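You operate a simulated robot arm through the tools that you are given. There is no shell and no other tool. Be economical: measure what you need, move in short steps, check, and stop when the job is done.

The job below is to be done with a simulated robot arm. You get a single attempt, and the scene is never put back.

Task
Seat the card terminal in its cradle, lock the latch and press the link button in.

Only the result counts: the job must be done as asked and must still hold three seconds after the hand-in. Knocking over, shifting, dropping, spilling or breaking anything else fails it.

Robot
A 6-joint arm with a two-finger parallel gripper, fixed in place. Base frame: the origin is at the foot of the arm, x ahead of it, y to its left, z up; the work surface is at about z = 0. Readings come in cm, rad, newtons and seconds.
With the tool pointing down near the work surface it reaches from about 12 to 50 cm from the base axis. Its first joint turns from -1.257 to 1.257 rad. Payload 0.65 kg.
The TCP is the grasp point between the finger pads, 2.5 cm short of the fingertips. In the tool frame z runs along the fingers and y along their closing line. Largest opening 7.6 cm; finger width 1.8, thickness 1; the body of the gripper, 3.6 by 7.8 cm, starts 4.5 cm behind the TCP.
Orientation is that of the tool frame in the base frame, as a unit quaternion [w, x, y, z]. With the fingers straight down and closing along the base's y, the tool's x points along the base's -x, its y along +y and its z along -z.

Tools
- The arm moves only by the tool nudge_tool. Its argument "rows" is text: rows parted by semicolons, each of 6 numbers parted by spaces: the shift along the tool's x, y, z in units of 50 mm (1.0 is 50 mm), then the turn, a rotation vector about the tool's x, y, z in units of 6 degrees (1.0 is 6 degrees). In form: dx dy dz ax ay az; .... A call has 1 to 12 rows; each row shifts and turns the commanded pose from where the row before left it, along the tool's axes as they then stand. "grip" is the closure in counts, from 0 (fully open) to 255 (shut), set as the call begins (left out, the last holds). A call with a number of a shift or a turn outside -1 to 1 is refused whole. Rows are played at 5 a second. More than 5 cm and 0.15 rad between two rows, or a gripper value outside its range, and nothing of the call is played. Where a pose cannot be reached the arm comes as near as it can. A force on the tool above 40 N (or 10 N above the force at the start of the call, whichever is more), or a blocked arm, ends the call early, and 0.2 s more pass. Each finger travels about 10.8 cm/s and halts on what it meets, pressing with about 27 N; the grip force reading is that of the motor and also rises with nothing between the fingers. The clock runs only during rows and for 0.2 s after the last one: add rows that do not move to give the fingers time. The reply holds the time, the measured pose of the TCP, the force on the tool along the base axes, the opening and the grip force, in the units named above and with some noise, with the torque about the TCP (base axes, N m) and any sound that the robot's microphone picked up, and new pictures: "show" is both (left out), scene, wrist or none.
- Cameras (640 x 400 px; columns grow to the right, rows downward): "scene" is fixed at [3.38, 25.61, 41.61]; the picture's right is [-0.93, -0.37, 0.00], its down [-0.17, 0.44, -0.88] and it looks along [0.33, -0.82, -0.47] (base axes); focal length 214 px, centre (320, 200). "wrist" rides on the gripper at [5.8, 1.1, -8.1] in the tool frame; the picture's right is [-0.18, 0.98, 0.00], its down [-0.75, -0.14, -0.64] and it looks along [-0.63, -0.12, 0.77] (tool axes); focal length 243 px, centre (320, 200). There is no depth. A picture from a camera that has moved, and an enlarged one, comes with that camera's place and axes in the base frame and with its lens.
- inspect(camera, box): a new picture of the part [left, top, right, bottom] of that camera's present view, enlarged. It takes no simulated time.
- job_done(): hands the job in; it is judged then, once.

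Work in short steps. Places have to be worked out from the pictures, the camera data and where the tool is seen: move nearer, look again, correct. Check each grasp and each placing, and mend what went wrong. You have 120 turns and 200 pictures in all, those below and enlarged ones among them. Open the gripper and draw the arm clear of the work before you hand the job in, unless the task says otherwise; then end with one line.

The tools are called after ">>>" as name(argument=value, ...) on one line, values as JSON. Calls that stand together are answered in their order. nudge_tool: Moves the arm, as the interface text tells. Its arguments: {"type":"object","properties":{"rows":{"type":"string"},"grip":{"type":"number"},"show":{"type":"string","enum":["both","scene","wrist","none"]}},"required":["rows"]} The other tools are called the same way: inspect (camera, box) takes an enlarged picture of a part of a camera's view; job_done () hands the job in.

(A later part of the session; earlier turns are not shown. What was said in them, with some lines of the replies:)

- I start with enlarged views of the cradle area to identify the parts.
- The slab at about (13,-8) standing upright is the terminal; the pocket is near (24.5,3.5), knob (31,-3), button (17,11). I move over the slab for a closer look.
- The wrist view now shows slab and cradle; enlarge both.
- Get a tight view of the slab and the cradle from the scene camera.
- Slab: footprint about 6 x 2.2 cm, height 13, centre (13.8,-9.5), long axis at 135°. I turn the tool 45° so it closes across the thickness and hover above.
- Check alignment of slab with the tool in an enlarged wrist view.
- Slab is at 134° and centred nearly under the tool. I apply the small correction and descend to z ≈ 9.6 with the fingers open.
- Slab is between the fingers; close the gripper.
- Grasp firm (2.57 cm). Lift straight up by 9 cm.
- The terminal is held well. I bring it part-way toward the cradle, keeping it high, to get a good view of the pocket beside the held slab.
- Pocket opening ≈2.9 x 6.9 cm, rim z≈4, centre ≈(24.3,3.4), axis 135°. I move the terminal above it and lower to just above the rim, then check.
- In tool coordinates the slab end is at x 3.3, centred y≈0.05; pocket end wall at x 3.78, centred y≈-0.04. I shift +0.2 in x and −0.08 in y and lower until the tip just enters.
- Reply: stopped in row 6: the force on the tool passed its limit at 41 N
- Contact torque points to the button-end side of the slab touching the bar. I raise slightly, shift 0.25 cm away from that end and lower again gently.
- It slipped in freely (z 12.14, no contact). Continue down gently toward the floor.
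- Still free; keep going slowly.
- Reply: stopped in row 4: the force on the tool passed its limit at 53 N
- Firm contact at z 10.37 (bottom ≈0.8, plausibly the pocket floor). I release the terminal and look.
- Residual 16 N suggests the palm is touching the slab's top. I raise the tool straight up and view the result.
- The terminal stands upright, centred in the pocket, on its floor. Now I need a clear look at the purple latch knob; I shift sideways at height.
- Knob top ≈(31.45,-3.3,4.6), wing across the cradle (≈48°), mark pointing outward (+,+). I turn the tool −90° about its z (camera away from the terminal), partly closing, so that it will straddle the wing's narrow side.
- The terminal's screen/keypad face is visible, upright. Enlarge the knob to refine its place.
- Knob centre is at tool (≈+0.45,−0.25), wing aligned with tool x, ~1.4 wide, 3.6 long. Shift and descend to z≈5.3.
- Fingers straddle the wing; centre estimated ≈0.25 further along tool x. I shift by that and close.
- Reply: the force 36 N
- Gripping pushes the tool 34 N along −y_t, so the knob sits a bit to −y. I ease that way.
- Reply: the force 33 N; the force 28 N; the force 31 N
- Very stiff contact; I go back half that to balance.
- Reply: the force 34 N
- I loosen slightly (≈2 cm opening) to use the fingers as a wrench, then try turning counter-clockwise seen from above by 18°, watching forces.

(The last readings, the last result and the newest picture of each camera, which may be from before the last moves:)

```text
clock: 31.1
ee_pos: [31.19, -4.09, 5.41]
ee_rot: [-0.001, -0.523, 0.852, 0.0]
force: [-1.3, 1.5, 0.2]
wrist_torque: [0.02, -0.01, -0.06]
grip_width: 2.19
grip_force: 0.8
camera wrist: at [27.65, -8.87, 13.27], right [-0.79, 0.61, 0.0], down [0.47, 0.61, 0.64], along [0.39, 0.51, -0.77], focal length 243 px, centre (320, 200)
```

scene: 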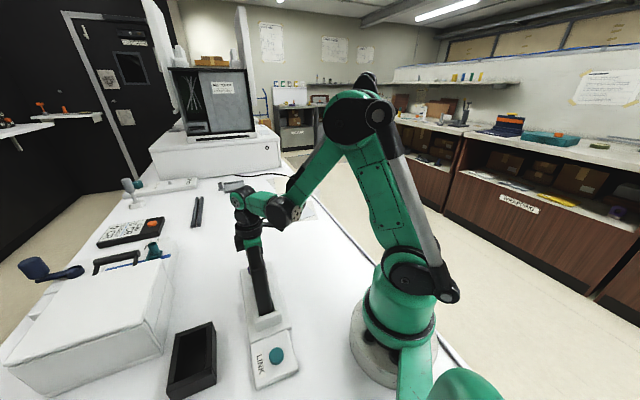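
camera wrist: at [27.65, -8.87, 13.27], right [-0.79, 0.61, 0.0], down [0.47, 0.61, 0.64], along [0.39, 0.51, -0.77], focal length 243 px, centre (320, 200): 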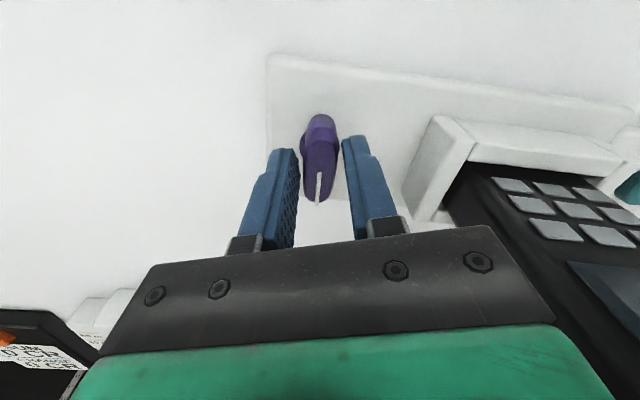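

The knob turns with the tool freely this way. Continue turning another 60°.

>>> nudge_tool(rows="0 0 0 0 0 -1;0 0 0 0 0 -1;0 0 0 0 0 -1;0 0 0 0 0 -1;0 0 0 0 0 -1;0 0 0 0 0 -1;0 0 0 0 0 -1;0 0 0 0 0 -1;0 0 0 0 0 -1;0 0 0 0 0 -1;0 0 0 0 0 0", show="both")

```text
clock: 33.5
ee_pos: [31.25, -4.14, 5.42]
ee_rot: [0.0, 0.879, -0.477, -0.001]
force: [3.5, 0.7, 0.5]
wrist_torque: [0.02, -0.1, 0.0]
grip_width: 2.29
grip_force: 1.8
camera wrist: at [33.55, -9.63, 13.29], right [-0.92, -0.38, 0.0], down [-0.29, 0.71, 0.64], along [-0.25, 0.59, -0.77], focal length 243 px, centre (320, 200)
```

scene: 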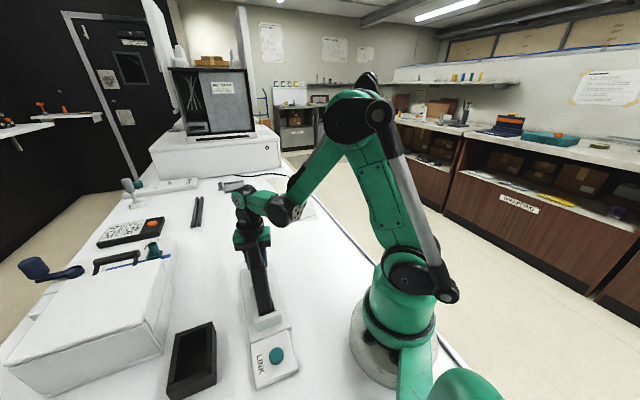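
wrist: 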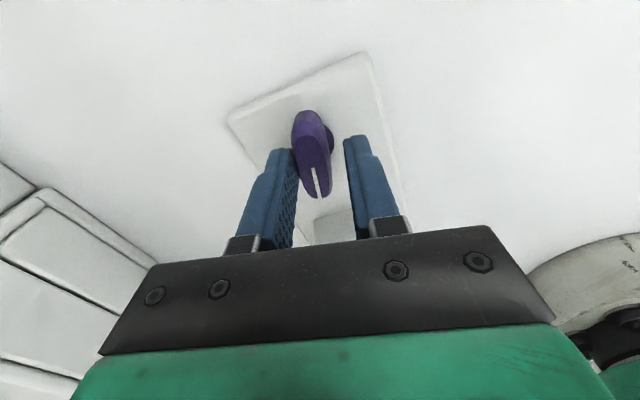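

Knob followed, now ~70°. Continue turning in small steps to find its stop.

>>> nudge_tool(rows="0 0 0 0 0 -1;0 0 0 0 0 -1;0 0 0 0 0 -1;0 0 0 0 0 0", show="wrist")

```text
clock: 34.5
ee_pos: [31.26, -4.21, 5.36]
ee_rot: [0.0, 0.943, -0.332, -0.002]
force: [6.7, 2.5, 0.6]
wrist_torque: [0.07, -0.18, -0.07]
grip_width: 2.51
grip_force: 2.8
camera wrist: at [35.15, -8.68, 13.27], right [-0.76, -0.65, 0.0], down [-0.5, 0.58, 0.64], along [-0.42, 0.49, -0.77], focal length 243 px, centre (320, 200)
```

wrist: 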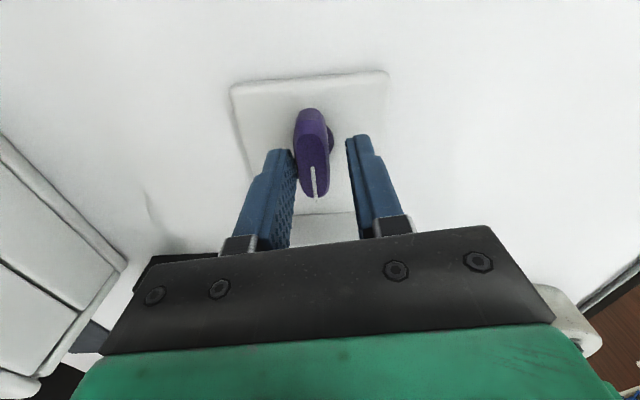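

The knob is off-centre toward −y_t; recentre by 0.25 cm and continue 18° more, watching for a stop.

>>> nudge_tool(rows="0 -0.05 0 0 0 0;0 0 0 0 0 -1;0 0 0 0 0 -1;0 0 0 0 0 -1;0 0 0 0 0 0", show="wrist")

>>> inspect(camera="wrist", box=[220, 40, 420, 220])

```text
clock: 35.8
ee_pos: [31.45, -4.04, 5.27]
ee_rot: [0.0, 0.983, -0.182, 0.0]
force: [13.6, 5.1, 0.9]
wrist_torque: [0.11, -0.25, -0.22]
grip_width: 2.74
grip_force: 4.6
camera wrist: at [36.53, -7.08, 13.29], right [-0.52, -0.85, 0.0], down [-0.65, 0.4, 0.64], along [-0.55, 0.34, -0.77], focal length 243 px, centre (320, 200)
```

wrist: 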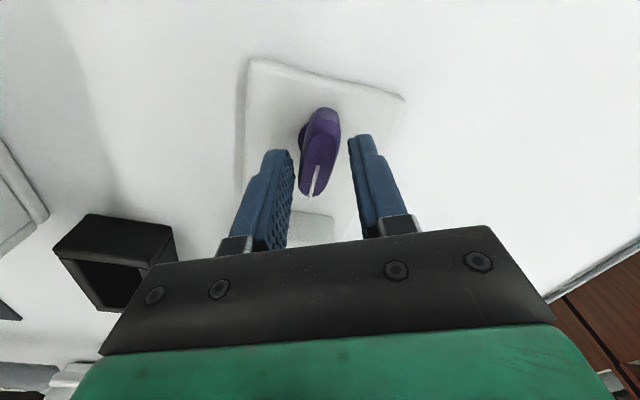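

```text
2.22 times, centred on (320, 130) of wrist
camera zoom: at [36.53, -7.08, 13.29], right [-0.52, -0.85, 0.0], down [-0.65, 0.4, 0.64], along [-0.55, 0.34, -0.77], focal length 539 px, centre (320, 356)
```

zoom: 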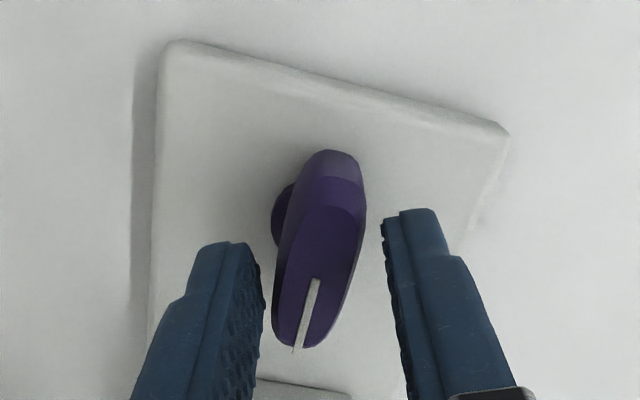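

The knob now points toward the terminal (~138°, i.e. 90° turned) and lags the tool, with rising torque: apparently a stop. One more 9° push to confirm.

>>> nudge_tool(rows="0 0 0 0 0 -0.75;0 0 0 0 0 -0.75;0 0 0 0 0 0", show="none")

>>> inspect(camera="wrist", box=[220, 40, 420, 220])

```text
clock: 36.5
ee_pos: [31.33, -2.75, 5.38]
ee_rot: [0.005, 0.994, -0.109, -0.004]
force: [-25.2, -28.0, 1.1]
wrist_torque: [-0.8, 0.11, -0.73]
grip_width: 4.62
grip_force: 16.6
out of reach, approached as far as the arm can: row 2
```

```text
2.22 times, centred on (320, 130) of wrist
camera zoom: at [36.92, -5.04, 13.24], right [-0.39, -0.92, 0.01], down [-0.7, 0.3, 0.65], along [-0.6, 0.24, -0.76], focal length 539 px, centre (320, 356)
```

zoom: 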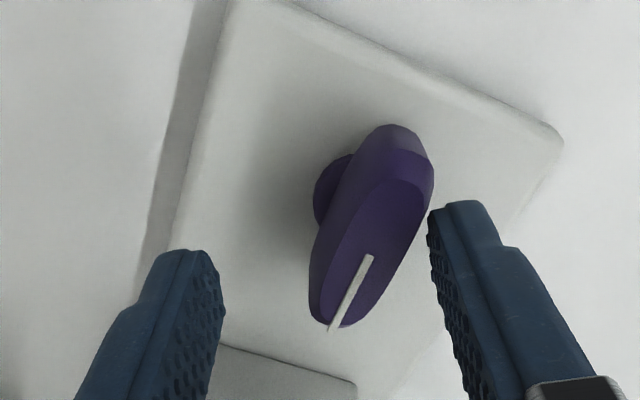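

The wrist joint ran out and the tool slid sideways; the knob is still at its stop. I open the fingers and turn back to relieve it.

>>> nudge_tool(rows="0 0 0 0 0 0;0 0 0 0 0 1;0 0 0 0 0 1;0 0 0 0 0 0", grip=50, show="none")

>>> inspect(camera="wrist", box=[200, 30, 440, 220])

```text
clock: 37.5
ee_pos: [31.55, -2.77, 5.34]
ee_rot: [0.0, 0.978, -0.208, 0.0]
force: [0.1, -0.1, 0.2]
wrist_torque: [0.0, -0.02, -0.01]
grip_width: 6.13
grip_force: 0.2
```

```text
2.11 times, centred on (320, 125) of wrist
camera zoom: at [36.45, -6.0, 13.28], right [-0.57, -0.82, 0.0], down [-0.63, 0.44, 0.64], along [-0.53, 0.37, -0.76], focal length 511 px, centre (320, 358)
```

zoom: 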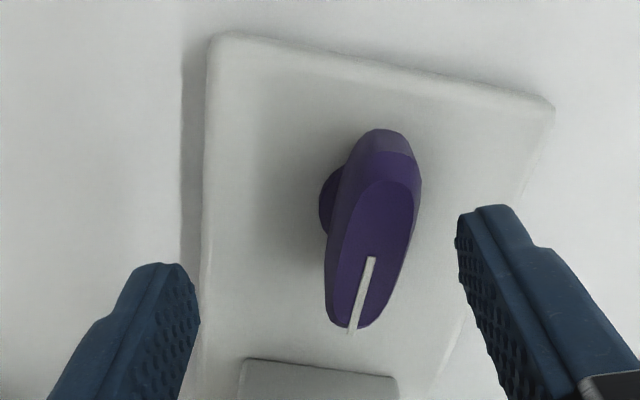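

Knob at ≈135°, along the cradle axis, and stays there. I lift the tool straight up and check the scene.

>>> nudge_tool(rows="0 0 -0.5 0 0 0;0 0 -0.8 0 0 0;0 0 -0.8 0 0 0;0 0 -0.8 0 0 0;0 0 -0.5 0 0 0;0 0 0 0 0 0", show="wrist")

>>> inspect(camera="scene", box=[200, 225, 328, 395])

>>> inspect(camera="wrist", box=[220, 20, 440, 220])

```text
clock: 39.0
ee_pos: [31.5, -2.57, 22.49]
ee_rot: [0.001, 0.978, -0.207, -0.001]
force: [0.1, -0.3, 0.1]
wrist_torque: [0.02, 0.01, 0.02]
grip_width: 6.1
grip_force: 0.0
camera wrist: at [36.43, -6.02, 30.3], right [-0.57, -0.82, 0.0], down [-0.63, 0.43, 0.64], along [-0.53, 0.36, -0.76], focal length 243 px, centre (320, 200)
```

wrist: 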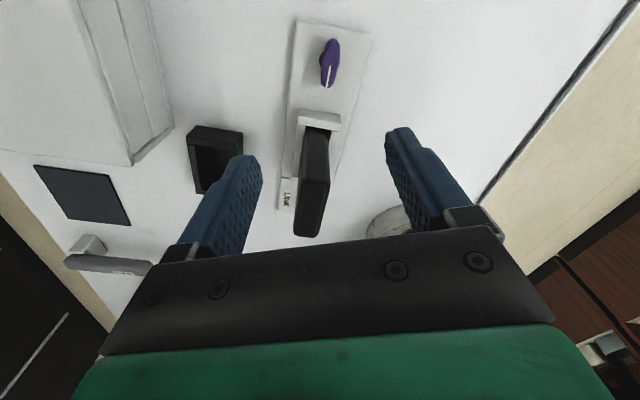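

```text
2.35 times, centred on (264, 310) of scene
camera zoom: at [3.38, 25.61, 41.61], right [-0.93, -0.37, 0.0], down [-0.17, 0.44, -0.88], along [0.33, -0.82, -0.47], focal length 505 px, centre (452, -59)
```

zoom: 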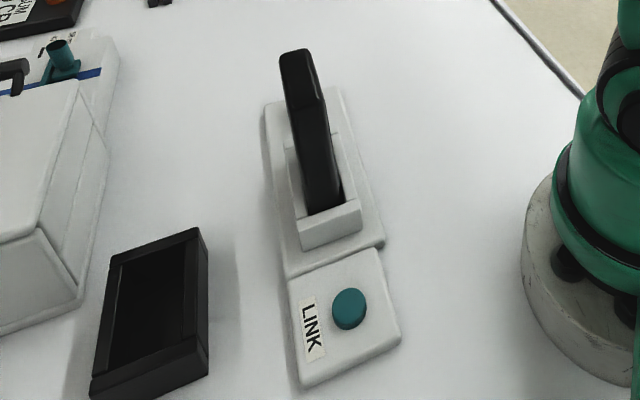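

```text
2.00 times, centred on (330, 120) of wrist
camera zoom: at [36.43, -6.02, 30.3], right [-0.57, -0.82, 0.0], down [-0.63, 0.43, 0.64], along [-0.53, 0.36, -0.76], focal length 485 px, centre (300, 360)
```

zoom: 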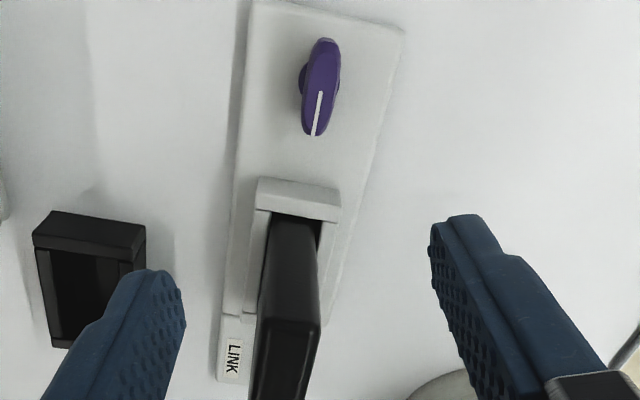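

Cradle unmoved, terminal seated, knob turned. Now I rotate the wrist back (24 rows) with gripper closed, before going to the LINK button.

>>> nudge_tool(rows="0 0 0 0 0 1;0 0 0 0 0 1;0 0 0 0 0 1;0 0 0 0 0 1;0 0 0 0 0 1;0 0 0 0 0 1;0 0 0 0 0 1;0 0 0 0 0 1;0 0 0 0 0 1;0 0 0 0 0 1;0 0 0 0 0 1;0 0 0 0 0 1", grip=255, show="none")

>>> nudge_tool(rows="0 0 0 0 0 1;0 0 0 0 0 1;0 0 0 0 0 1;0 0 0 0 0 1;0 0 0 0 0 1;0 0 0 0 0 1;0 0 0 0 0 1;0 0 0 0 0 1;0 0 0 0 0 1;0 0 0 0 0 1;0 0 0 0 0 1;0 0 0 0 0 1", show="none")

```text
clock: 41.5
ee_pos: [31.56, -2.62, 22.32]
ee_rot: [0.0, -0.668, 0.744, 0.001]
force: [-0.3, 1.0, 0.6]
wrist_torque: [0.0, 0.01, -0.03]
grip_width: 0.0
grip_force: 23.8
```

```text
clock: 44.1
ee_pos: [31.58, -2.64, 22.36]
ee_rot: [-0.001, -0.103, 0.995, 0.0]
force: [0.2, 0.4, 0.3]
wrist_torque: [-0.03, 0.01, -0.02]
grip_width: 0.0
grip_force: 23.6
```

Move over the button: finish the small turn, translate high over the terminal, then lower to z≈12 to look.

>>> nudge_tool(rows="0 0 0 0 0 1;0 0 0 0 0 0.97;0.566 0.526 0 0 0 0;0.566 0.526 0 0 0 0;0.566 0.526 0 0 0 0;0.566 0.526 0 0 0 0;0.566 0.526 0 0 0 0;0 0 0.7 0 0 0;0 0 0.7 0 0 0;0 0 0.6 0 0 0;0 0 0 0 0 0;0 0 0 0 0 0")

>>> inspect(camera="wrist", box=[220, 20, 420, 200])

```text
clock: 46.8
ee_pos: [17.25, 10.5, 12.26]
ee_rot: [-0.001, -0.001, 1.0, 0.0]
force: [0.2, -0.7, 0.0]
wrist_torque: [0.0, -0.01, -0.01]
grip_width: 0.01
grip_force: 23.2
camera wrist: at [11.49, 11.56, 20.31], right [0.18, 0.98, 0.0], down [0.75, -0.14, 0.64], along [0.63, -0.12, -0.77], focal length 243 px, centre (320, 200)
```

scene: 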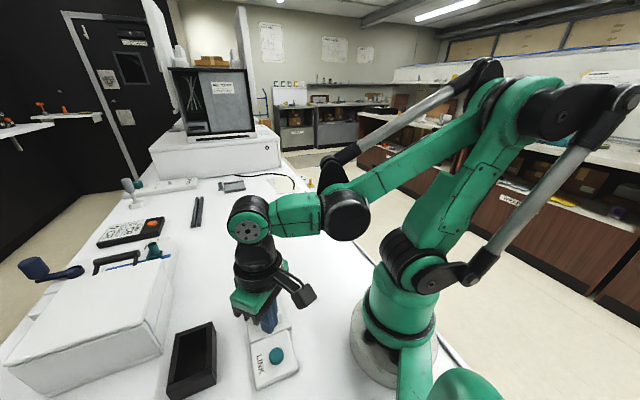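
wrist: 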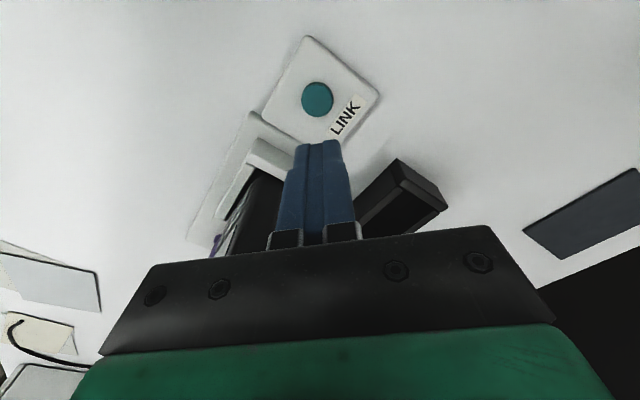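

```text
2.22 times, centred on (320, 110) of wrist
camera zoom: at [11.49, 11.56, 20.31], right [0.18, 0.98, 0.0], down [0.75, -0.14, 0.64], along [0.63, -0.12, -0.77], focal length 539 px, centre (320, 400)
```

zoom: 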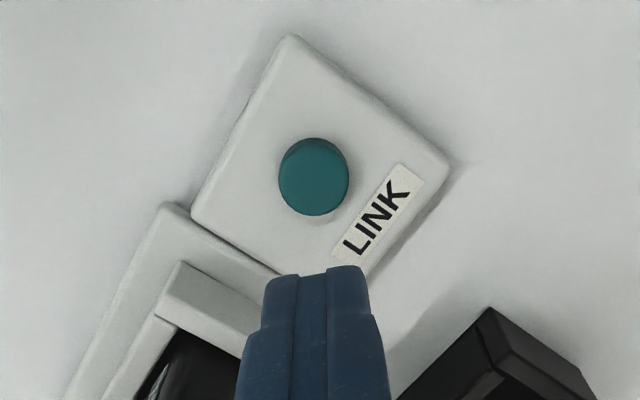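

Button centre at tool (0.15,−0.13). Correct and descend to just above it, then slower.

>>> nudge_tool(rows="0.03 -0.026 0.3 0 0 0;0 0 0.5 0 0 0;0 0 0.4 0 0 0;0 0 0 0 0 0")

>>> inspect(camera="scene", box=[220, 290, 330, 400])

```text
clock: 47.8
ee_pos: [17.19, 10.32, 6.47]
ee_rot: [-0.001, -0.002, 1.0, 0.001]
force: [-0.1, 0.6, 0.7]
wrist_torque: [-0.02, 0.01, -0.02]
grip_width: 0.0
grip_force: 23.3
camera wrist: at [11.41, 11.41, 14.28], right [0.18, 0.98, 0.0], down [0.75, -0.14, 0.64], along [0.63, -0.12, -0.77], focal length 243 px, centre (320, 200)
```

scene: 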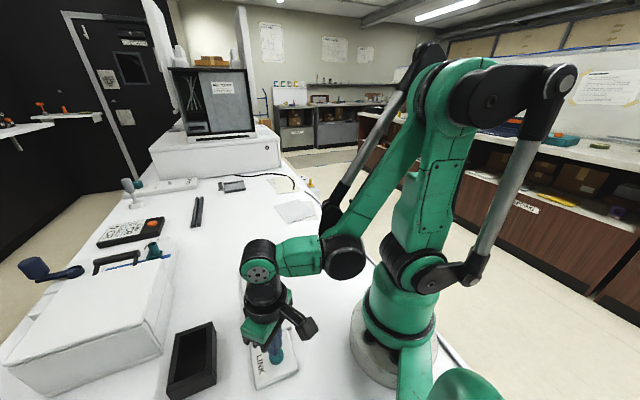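
wrist: 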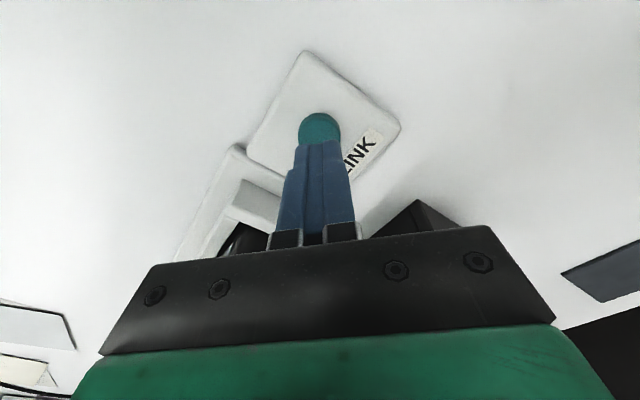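

```text
3.64 times, centred on (275, 345) of scene
camera zoom: at [3.38, 25.61, 41.61], right [-0.93, -0.37, 0.0], down [-0.17, 0.44, -0.88], along [0.33, -0.82, -0.47], focal length 780 px, centre (484, -327)
```

zoom: 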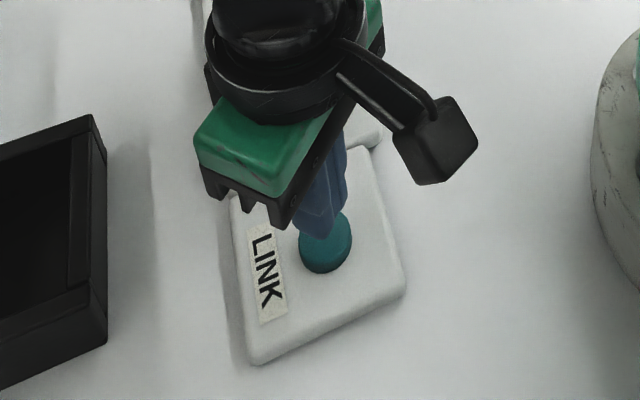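

Tip is above the button; lower gently until contact.

>>> nudge_tool(rows="0 0 0.1 0 0 0;0 0 0.1 0 0 0;0 0 0.05 0 0 0;0 0 0.05 0 0 0;0 0 0 0 0 0", show="none")

>>> inspect(camera="scene", box=[220, 290, 330, 400])

```text
clock: 49.0
ee_pos: [17.18, 10.35, 4.8]
ee_rot: [0.0, -0.001, 1.0, 0.0]
force: [0.5, 0.7, 0.3]
wrist_torque: [0.04, 0.0, -0.04]
grip_width: 0.0
grip_force: 23.2
```

```text
3.64 times, centred on (275, 345) of scene
camera zoom: at [3.38, 25.61, 41.61], right [-0.93, -0.37, 0.0], down [-0.17, 0.44, -0.88], along [0.33, -0.82, -0.47], focal length 780 px, centre (484, -327)
```

zoom: 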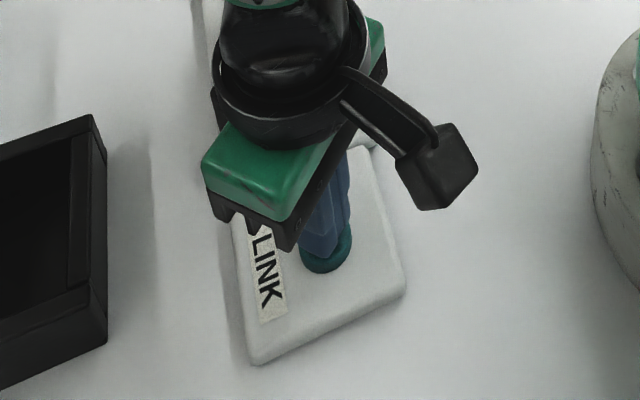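

Close to touching, centred. Continue in 1–1.5 mm steps.

>>> nudge_tool(rows="0 0 0.03 0 0 0;0 0 0.03 0 0 0;0 0 0.03 0 0 0;0 0 0.03 0 0 0;0 0 0 0 0 0", show="none")

```text
clock: 50.1
ee_pos: [17.2, 10.3, 4.35]
ee_rot: [-0.001, -0.001, 1.0, 0.0]
force: [0.6, 0.0, 0.8]
wrist_torque: [-0.03, 0.0, 0.02]
grip_width: 0.03
grip_force: 23.9
```

>>> nudge_tool(rows="0 0 0.03 0 0 0;0 0 0.03 0 0 0;0 0 0.03 0 0 0;0 0 0.03 0 0 0;0 0 0 0 0 0", show="none")

>>> inspect(camera="scene", box=[220, 290, 330, 400])

```text
clock: 51.4
ee_pos: [17.19, 10.35, 3.75]
ee_rot: [-0.001, -0.001, 1.0, 0.0]
force: [-0.9, -4.8, 19.7]
wrist_torque: [-0.11, -0.01, 0.0]
grip_width: 0.02
grip_force: 23.5
heard: click
```

```text
3.64 times, centred on (275, 345) of scene
camera zoom: at [3.38, 25.61, 41.61], right [-0.93, -0.37, 0.0], down [-0.17, 0.44, -0.88], along [0.33, -0.82, -0.47], focal length 780 px, centre (484, -327)
```

zoom: 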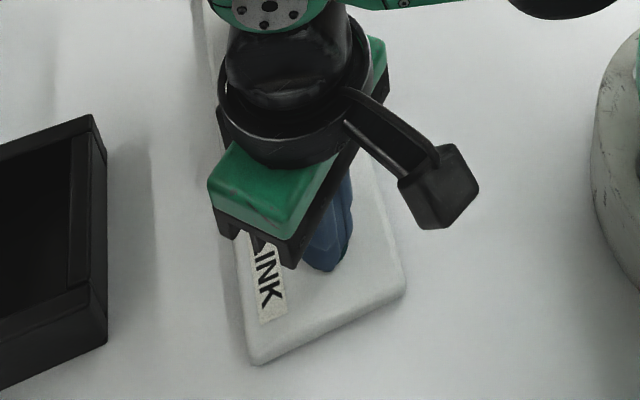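

Click heard with 20 N. Raise and inspect everything.

>>> nudge_tool(rows="0 0 -0.2 0 0 0;0 0 -0.6 0 0 0;0 0 -0.8 0 0 0;0 0 -0.8 0 0 0;0 0 -0.8 0 0 0;0 0 -0.3 0 0 0;0 0 0 0 0 0")

>>> inspect(camera="wrist", box=[160, 0, 420, 200])

>>> inspect(camera="scene", box=[220, 290, 330, 400])

```text
clock: 53.0
ee_pos: [17.21, 10.18, 21.29]
ee_rot: [-0.001, -0.002, 1.0, -0.001]
force: [0.0, 0.1, 0.1]
wrist_torque: [0.04, 0.02, -0.01]
grip_width: 0.0
grip_force: 23.8
camera wrist: at [11.41, 11.38, 29.15], right [0.18, 0.98, 0.0], down [0.75, -0.14, 0.64], along [0.63, -0.12, -0.77], focal length 243 px, centre (320, 200)
```

scene: 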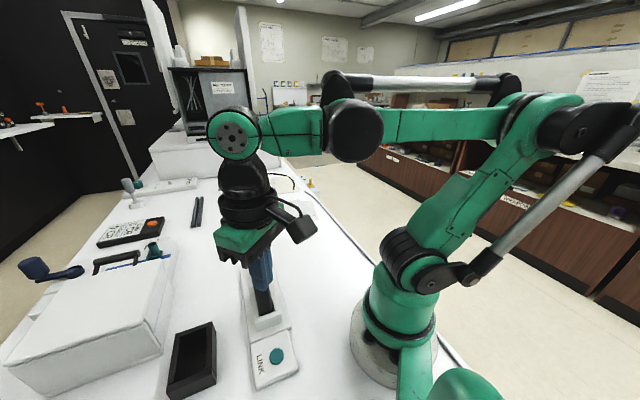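
wrist: 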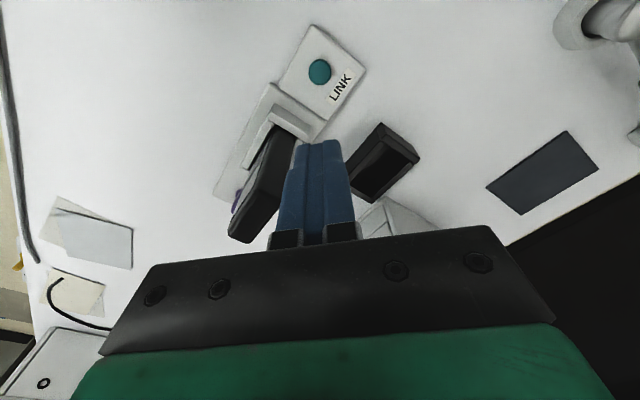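

```text
2.00 times, centred on (290, 100) of wrist
camera zoom: at [11.41, 11.38, 29.15], right [0.18, 0.98, 0.0], down [0.75, -0.14, 0.64], along [0.63, -0.12, -0.77], focal length 485 px, centre (380, 400)
```

zoom: 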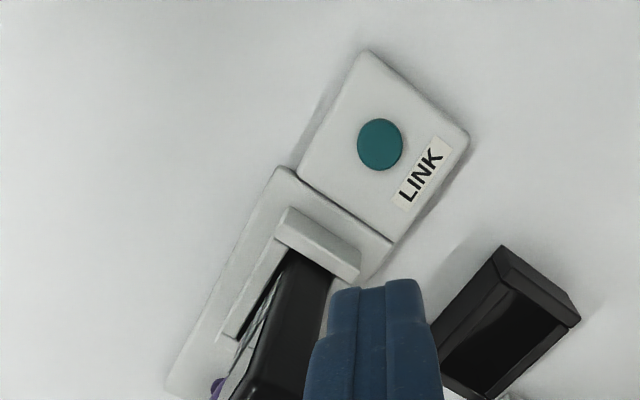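

```text
3.64 times, centred on (275, 345) of scene
camera zoom: at [3.38, 25.61, 41.61], right [-0.93, -0.37, 0.0], down [-0.17, 0.44, -0.88], along [0.33, -0.82, -0.47], focal length 780 px, centre (484, -327)
```

zoom: 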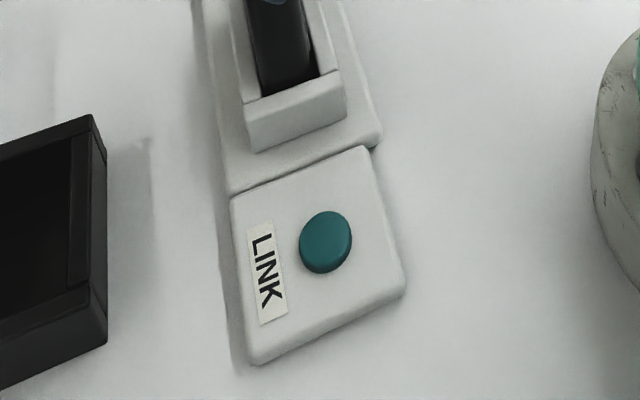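

Compare the button's height with the initial view at the same zoom, and view the knob side.

>>> inspect(camera="scene", box=[200, 225, 328, 395])

>>> inspect(camera="scene", box=[250, 335, 306, 370])

```text
2.35 times, centred on (264, 310) of scene
camera zoom: at [3.38, 25.61, 41.61], right [-0.93, -0.37, 0.0], down [-0.17, 0.44, -0.88], along [0.33, -0.82, -0.47], focal length 505 px, centre (452, -59)
```

zoom: 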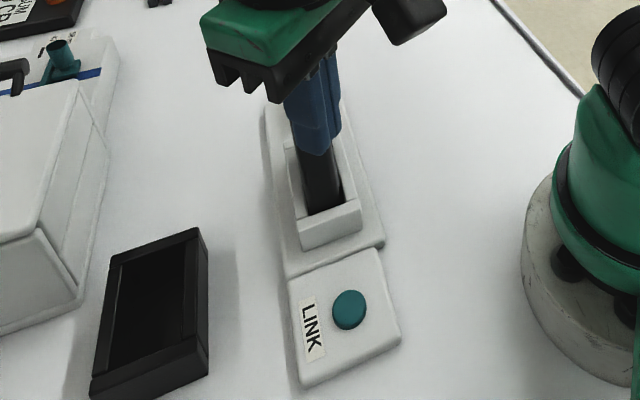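

```text
11.43 times, centred on (278, 352) of scene
camera zoom: at [3.38, 25.61, 41.61], right [-0.93, -0.37, 0.0], down [-0.17, 0.44, -0.88], along [0.33, -0.82, -0.47], focal length 2451 px, centre (800, -1543)
```

zoom: 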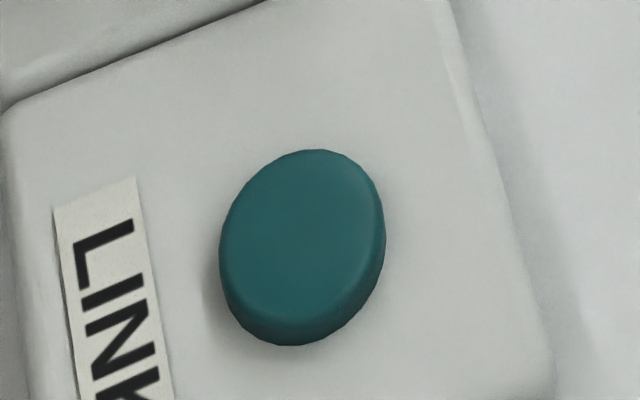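

Button sits slightly lower than before and clicked; nothing else moved. I open the gripper, raise and draw the arm clear, then take a last look.

>>> nudge_tool(rows="0 0 -0.8 0 0 0;0 0 -0.8 0 0 0;0 0 -0.8 0 0 0;-0.3 -0.6 -0.3 0 0 0;-0.3 -0.7 -0.2 0 0 0;-0.3 -0.7 0 0 0 0;-0.3 -0.7 0 0 0 0;0 0 0 0 0 0;0 0 0 0 0 0", grip=0)

>>> inspect(camera="scene", box=[200, 225, 328, 395])

>>> inspect(camera="wrist", box=[280, 0, 520, 180])

```text
clock: 55.0
ee_pos: [23.28, -3.12, 35.71]
ee_rot: [-0.001, -0.001, 1.0, 0.0]
force: [1.9, -0.5, -0.1]
wrist_torque: [0.02, -0.02, -0.01]
grip_width: 7.59
grip_force: 0.1
camera wrist: at [17.46, -2.04, 43.57], right [0.18, 0.98, 0.0], down [0.75, -0.14, 0.64], along [0.63, -0.12, -0.77], focal length 243 px, centre (320, 200)
```

scene: 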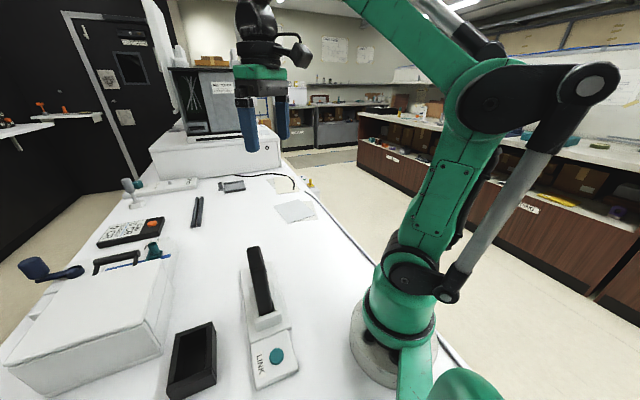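
wrist: 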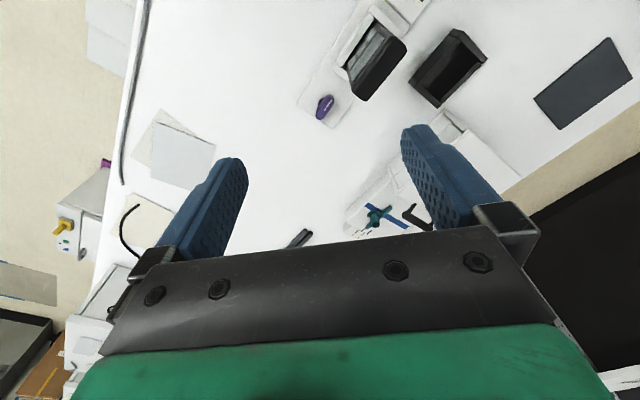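

```text
2.35 times, centred on (264, 310) of scene
camera zoom: at [3.38, 25.61, 41.61], right [-0.93, -0.37, 0.0], down [-0.17, 0.44, -0.88], along [0.33, -0.82, -0.47], focal length 505 px, centre (452, -59)
```

zoom: 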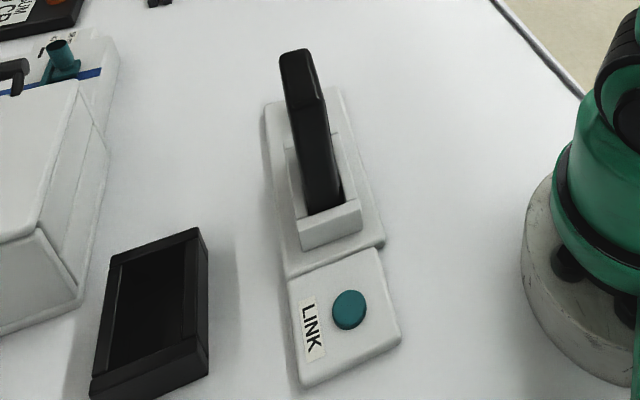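

```text
2.22 times, centred on (400, 90) of wrist
camera zoom: at [17.46, -2.04, 43.57], right [0.18, 0.98, 0.0], down [0.75, -0.14, 0.64], along [0.63, -0.12, -0.77], focal length 539 px, centre (142, 444)
```

zoom: 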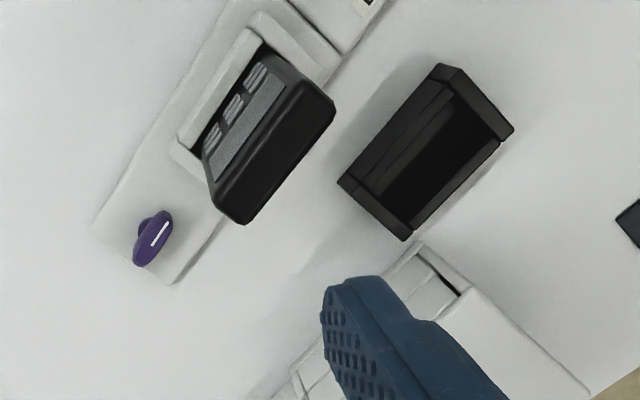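

The terminal is upright in the pocket, the knob points at it, the button is in and the arm is clear. I hand in the job.

>>> job_done()

```text
The job is handed in.
```

I seated the terminal upright in its cradle, turned the latch knob about 90° to its stop, and pressed the link button until it clicked. The latch made no sound, so I judged it locked from the stop and its angle. The job is handed in with the gripper open and the arm clear.
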